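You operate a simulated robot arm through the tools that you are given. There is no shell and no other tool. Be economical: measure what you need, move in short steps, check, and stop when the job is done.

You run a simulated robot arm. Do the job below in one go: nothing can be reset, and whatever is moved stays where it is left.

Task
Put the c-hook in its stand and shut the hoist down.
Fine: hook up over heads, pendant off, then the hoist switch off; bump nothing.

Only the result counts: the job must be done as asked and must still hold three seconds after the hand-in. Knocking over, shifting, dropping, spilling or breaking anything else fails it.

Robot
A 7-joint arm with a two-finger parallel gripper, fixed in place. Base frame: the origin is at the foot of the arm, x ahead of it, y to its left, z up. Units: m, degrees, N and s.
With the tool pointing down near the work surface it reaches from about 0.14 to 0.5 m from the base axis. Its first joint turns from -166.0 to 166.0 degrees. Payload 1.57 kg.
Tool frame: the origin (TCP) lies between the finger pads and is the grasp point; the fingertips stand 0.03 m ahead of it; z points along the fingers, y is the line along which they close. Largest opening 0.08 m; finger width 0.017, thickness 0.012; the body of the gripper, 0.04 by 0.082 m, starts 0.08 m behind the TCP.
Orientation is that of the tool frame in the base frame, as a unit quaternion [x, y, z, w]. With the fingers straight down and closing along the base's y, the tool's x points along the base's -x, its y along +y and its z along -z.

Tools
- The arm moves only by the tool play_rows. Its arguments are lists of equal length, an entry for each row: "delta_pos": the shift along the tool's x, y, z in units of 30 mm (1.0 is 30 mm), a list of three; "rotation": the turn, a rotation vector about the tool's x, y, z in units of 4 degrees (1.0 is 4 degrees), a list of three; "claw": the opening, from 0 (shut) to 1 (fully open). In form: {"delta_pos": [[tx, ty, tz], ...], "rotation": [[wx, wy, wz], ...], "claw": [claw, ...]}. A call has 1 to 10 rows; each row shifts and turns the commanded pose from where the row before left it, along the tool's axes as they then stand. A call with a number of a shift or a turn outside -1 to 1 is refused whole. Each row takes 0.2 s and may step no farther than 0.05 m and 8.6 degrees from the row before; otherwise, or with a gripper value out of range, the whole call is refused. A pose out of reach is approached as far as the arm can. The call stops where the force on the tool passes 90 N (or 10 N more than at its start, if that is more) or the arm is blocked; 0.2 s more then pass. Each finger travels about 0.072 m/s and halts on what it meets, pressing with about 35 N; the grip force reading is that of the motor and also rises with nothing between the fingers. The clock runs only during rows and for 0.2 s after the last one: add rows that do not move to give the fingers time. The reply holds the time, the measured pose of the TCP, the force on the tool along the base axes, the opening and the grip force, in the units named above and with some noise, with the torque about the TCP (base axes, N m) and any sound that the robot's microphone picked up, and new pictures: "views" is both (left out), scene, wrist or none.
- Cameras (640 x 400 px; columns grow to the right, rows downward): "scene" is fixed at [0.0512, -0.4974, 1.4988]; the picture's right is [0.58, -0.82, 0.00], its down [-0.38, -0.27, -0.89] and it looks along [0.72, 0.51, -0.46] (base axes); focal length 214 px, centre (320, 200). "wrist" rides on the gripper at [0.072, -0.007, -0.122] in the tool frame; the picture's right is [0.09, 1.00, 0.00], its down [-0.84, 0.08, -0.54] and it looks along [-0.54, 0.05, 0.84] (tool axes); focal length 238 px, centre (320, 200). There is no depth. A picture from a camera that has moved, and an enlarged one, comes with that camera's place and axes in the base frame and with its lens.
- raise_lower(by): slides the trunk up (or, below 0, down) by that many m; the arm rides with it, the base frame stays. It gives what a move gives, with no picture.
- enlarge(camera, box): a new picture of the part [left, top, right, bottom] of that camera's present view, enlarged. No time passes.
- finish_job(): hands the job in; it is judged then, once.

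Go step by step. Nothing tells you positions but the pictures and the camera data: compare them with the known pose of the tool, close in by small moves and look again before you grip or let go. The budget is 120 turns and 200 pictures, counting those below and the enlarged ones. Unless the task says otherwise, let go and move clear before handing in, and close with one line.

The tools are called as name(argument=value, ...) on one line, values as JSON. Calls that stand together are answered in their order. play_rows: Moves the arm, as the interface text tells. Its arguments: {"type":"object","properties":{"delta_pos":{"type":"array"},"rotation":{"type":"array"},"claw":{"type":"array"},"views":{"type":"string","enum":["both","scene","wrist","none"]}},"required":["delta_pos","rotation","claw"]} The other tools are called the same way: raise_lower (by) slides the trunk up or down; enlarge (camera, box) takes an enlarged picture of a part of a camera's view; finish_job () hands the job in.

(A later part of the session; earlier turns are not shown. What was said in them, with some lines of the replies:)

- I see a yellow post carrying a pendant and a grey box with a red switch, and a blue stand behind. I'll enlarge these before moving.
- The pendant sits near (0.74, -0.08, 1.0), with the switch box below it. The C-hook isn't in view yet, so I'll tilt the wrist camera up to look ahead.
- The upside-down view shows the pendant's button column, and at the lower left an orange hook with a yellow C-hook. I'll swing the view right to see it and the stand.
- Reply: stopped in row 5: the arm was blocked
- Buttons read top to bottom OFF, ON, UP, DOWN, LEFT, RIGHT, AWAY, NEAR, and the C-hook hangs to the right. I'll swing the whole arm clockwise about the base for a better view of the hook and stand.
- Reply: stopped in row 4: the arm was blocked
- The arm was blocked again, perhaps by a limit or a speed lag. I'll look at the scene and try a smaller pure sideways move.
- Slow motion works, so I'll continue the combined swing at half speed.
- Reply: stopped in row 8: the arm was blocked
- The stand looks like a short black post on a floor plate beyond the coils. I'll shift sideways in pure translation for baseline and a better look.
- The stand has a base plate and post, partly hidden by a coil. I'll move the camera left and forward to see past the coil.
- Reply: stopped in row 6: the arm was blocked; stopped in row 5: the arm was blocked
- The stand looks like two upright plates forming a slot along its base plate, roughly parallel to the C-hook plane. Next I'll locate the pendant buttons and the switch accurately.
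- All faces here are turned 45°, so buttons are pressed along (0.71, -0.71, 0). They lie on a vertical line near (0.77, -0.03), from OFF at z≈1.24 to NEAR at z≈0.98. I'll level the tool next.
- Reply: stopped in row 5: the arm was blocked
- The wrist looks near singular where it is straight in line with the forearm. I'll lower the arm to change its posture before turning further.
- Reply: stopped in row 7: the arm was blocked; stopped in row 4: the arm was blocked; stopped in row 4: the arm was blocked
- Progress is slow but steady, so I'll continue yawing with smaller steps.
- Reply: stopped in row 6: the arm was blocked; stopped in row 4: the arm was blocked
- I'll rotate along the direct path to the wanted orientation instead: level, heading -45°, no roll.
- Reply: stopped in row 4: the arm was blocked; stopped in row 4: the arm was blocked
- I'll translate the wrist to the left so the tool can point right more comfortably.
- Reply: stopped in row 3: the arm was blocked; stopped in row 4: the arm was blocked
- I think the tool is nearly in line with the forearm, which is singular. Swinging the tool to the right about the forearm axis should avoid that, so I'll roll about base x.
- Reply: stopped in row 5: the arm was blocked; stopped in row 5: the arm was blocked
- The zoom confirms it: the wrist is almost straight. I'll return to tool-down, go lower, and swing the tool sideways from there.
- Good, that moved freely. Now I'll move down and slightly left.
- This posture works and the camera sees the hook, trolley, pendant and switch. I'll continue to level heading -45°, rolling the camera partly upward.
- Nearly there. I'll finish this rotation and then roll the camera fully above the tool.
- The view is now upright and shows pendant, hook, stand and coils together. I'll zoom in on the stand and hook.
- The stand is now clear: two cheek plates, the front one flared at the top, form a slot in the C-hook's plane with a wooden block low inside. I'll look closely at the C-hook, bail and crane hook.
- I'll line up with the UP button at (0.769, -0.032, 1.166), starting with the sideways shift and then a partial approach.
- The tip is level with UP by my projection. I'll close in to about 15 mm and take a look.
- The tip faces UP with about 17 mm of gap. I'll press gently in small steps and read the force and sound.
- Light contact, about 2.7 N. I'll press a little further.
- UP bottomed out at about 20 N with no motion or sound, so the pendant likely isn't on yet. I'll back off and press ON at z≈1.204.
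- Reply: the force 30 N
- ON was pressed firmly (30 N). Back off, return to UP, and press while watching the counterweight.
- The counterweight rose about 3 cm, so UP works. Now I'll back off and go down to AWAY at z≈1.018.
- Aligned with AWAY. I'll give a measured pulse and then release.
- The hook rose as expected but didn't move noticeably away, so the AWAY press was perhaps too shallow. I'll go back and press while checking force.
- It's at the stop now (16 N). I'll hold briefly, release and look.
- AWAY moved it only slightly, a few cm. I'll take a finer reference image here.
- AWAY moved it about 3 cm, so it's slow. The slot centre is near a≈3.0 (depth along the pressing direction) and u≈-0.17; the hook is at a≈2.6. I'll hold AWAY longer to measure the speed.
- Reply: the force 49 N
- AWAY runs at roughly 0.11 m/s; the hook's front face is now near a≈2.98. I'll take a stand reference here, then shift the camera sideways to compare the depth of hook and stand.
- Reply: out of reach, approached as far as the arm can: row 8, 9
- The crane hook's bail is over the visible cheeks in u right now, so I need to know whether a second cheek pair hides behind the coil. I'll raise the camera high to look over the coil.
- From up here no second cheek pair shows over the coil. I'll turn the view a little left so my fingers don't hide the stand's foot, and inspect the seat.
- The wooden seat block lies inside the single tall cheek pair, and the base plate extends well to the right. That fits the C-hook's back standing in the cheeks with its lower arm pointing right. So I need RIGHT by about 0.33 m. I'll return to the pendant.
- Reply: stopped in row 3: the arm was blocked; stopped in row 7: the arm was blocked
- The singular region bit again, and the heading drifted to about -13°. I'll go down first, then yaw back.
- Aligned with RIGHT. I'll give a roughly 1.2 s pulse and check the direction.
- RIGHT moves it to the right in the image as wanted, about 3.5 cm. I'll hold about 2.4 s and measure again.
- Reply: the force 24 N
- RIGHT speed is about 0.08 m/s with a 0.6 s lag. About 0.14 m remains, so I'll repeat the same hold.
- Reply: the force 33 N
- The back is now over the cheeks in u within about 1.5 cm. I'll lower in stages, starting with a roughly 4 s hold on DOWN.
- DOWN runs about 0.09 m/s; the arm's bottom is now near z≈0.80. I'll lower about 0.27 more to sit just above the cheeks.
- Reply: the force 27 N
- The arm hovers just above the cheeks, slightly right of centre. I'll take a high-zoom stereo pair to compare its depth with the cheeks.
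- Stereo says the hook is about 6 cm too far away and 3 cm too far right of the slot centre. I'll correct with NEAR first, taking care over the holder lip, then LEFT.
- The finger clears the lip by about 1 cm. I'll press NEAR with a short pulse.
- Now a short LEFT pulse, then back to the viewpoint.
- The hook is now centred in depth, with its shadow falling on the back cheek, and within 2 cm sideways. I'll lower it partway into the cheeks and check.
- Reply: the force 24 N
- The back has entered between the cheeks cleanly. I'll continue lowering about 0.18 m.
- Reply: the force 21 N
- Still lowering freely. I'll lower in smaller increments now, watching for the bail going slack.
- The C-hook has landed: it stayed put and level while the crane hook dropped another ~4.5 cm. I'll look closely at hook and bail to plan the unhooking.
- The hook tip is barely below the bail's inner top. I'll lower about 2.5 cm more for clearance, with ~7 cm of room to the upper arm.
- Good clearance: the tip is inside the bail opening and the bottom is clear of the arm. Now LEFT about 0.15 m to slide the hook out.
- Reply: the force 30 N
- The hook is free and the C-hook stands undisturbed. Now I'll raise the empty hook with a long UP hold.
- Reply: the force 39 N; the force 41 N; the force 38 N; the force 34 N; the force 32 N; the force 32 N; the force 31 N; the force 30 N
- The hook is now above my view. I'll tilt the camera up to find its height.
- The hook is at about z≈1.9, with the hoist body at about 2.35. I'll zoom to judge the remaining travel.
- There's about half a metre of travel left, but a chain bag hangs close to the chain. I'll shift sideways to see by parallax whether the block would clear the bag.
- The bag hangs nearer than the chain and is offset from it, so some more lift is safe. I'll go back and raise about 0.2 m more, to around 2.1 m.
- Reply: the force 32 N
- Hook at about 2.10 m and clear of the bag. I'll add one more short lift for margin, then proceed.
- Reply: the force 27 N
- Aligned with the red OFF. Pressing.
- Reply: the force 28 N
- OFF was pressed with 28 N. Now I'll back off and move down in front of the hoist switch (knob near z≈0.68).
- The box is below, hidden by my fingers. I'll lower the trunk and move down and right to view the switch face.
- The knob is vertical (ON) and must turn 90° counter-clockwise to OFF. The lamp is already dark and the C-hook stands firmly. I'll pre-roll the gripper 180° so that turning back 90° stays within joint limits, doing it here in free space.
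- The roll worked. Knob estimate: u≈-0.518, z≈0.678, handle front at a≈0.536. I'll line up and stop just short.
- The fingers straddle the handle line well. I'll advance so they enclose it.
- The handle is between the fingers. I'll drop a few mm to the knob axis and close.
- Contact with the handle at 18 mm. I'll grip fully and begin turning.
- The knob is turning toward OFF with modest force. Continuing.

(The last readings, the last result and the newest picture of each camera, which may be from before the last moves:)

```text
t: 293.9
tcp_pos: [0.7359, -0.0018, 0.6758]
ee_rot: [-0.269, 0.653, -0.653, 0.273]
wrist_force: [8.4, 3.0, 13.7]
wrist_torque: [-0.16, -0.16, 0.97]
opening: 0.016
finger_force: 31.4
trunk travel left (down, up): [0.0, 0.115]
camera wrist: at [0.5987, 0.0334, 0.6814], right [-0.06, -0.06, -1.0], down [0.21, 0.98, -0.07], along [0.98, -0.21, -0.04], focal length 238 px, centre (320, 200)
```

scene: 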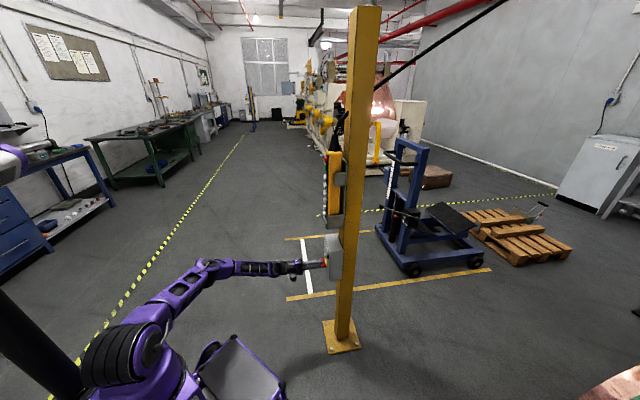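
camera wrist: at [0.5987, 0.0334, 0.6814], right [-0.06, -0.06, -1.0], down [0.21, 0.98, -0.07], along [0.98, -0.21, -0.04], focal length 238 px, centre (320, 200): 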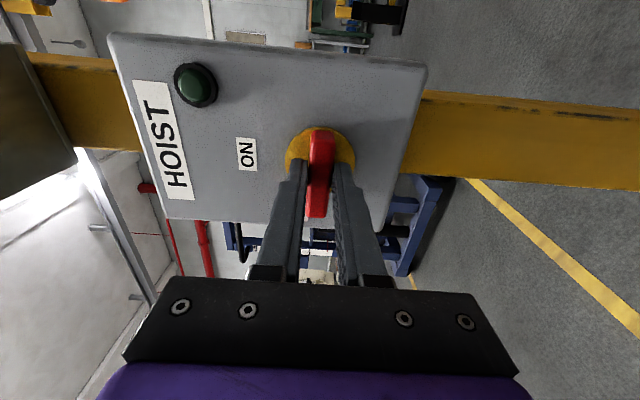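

The handle is at OFF. I'll nudge a hair further to seat it, open, and back straight out.

play_rows(delta_pos=[[0, 0, 0], [0, 0, 0], [0, 0, 0], [0, 0, 0], [0, 0, 0], [0, 0, 0]], rotation=[[0, 0, -0.6], [0, 0, 0], [0, 0, 0], [0, 0, 0], [0, 0, 0], [0, 0, 0]], claw=[0, 0, 0.6, 0.6, 0.6, 0.6], views="none")

play_rows(delta_pos=[[0, 0, -0.5], [0, 0, -0.5], [0, 0, -0.7], [0, 0, -0.7], [0, 0, -0.7], [0, 0, -0.7], [0, 0, -0.7], [0, 0, -0.7]], rotation=[[0, 0, 0], [0, 0, 0], [0, 0, 0], [0, 0, 0], [0, 0, 0], [0, 0, 0], [0, 0, 0], [0, 0, 0]], claw=[0.6, 0.6, 0.6, 0.6, 0.6, 0.6, 0.6, 0.6], views="wrist")

enlarge(camera="scene", box=[290, 130, 370, 290])

```text
t: 295.3
tcp_pos: [0.7356, -0.0022, 0.6744]
ee_rot: [0.282, -0.649, 0.657, -0.261]
wrist_force: [1.2, 0.2, 0.2]
wrist_torque: [0.03, 0.0, -0.04]
opening: 0.048
finger_force: 0.0
trunk travel left (down, up): [0.0, 0.115]
```

```text
t: 297.1
tcp_pos: [0.6257, 0.1073, 0.6725]
ee_rot: [0.281, -0.648, 0.659, -0.26]
wrist_force: [0.5, 0.3, 0.3]
wrist_torque: [0.02, 0.02, -0.02]
opening: 0.0481
finger_force: 0.1
trunk travel left (down, up): [0.0, 0.115]
camera wrist: at [0.488, 0.1426, 0.6827], right [-0.09, -0.09, -0.99], down [0.21, 0.97, -0.11], along [0.97, -0.21, -0.07], focal length 238 px, centre (320, 200)
```

wrist: 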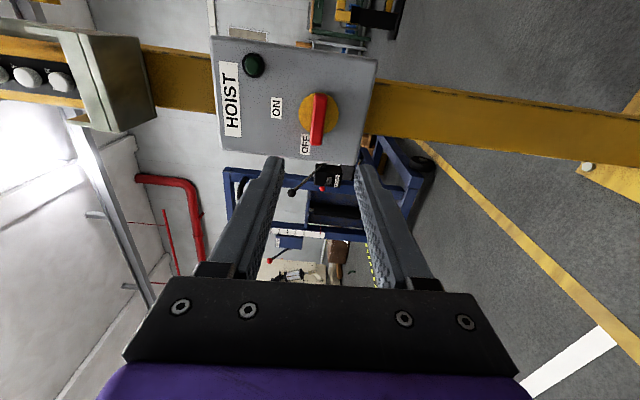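

```text
2.50 times, centred on (330, 210) of scene
camera zoom: at [0.0512, -0.4974, 1.4988], right [0.58, -0.82, 0.0], down [-0.38, -0.27, -0.89], along [0.72, 0.51, -0.46], focal length 536 px, centre (295, 175)
```

zoom: 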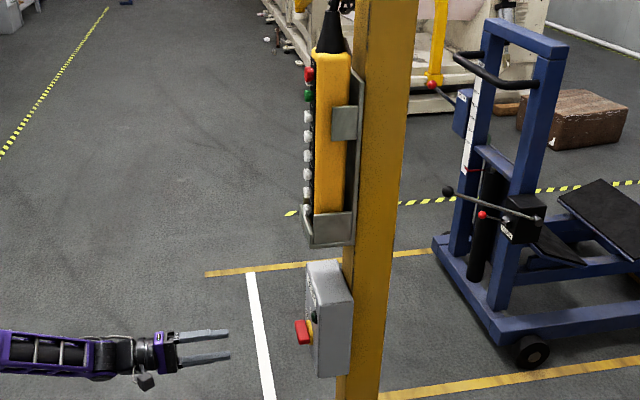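

enlarge(camera="wrist", box=[210, 0, 410, 170])

```text
2.35 times, centred on (310, 85) of wrist
camera zoom: at [0.488, 0.1426, 0.6827], right [-0.09, -0.09, -0.99], down [0.21, 0.97, -0.11], along [0.97, -0.21, -0.07], focal length 561 px, centre (344, 471)
```

zoom: 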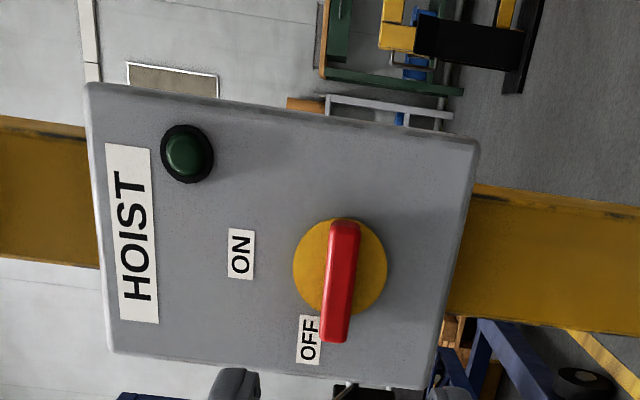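

The knob points to OFF with the lamp dark. The pendant is off, the empty hook is up at over 2 m, the C-hook stands in its slot, and the gripper is clear. Handing in.

finish_job()

```text
The job is handed in.
```

The C-hook is standing in its stand and unhooked. The empty hook is raised to a little over 2.1 m by my estimate. The pendant was switched off first, then the hoist switch was turned to OFF, and I saw nothing bumped or shifted.
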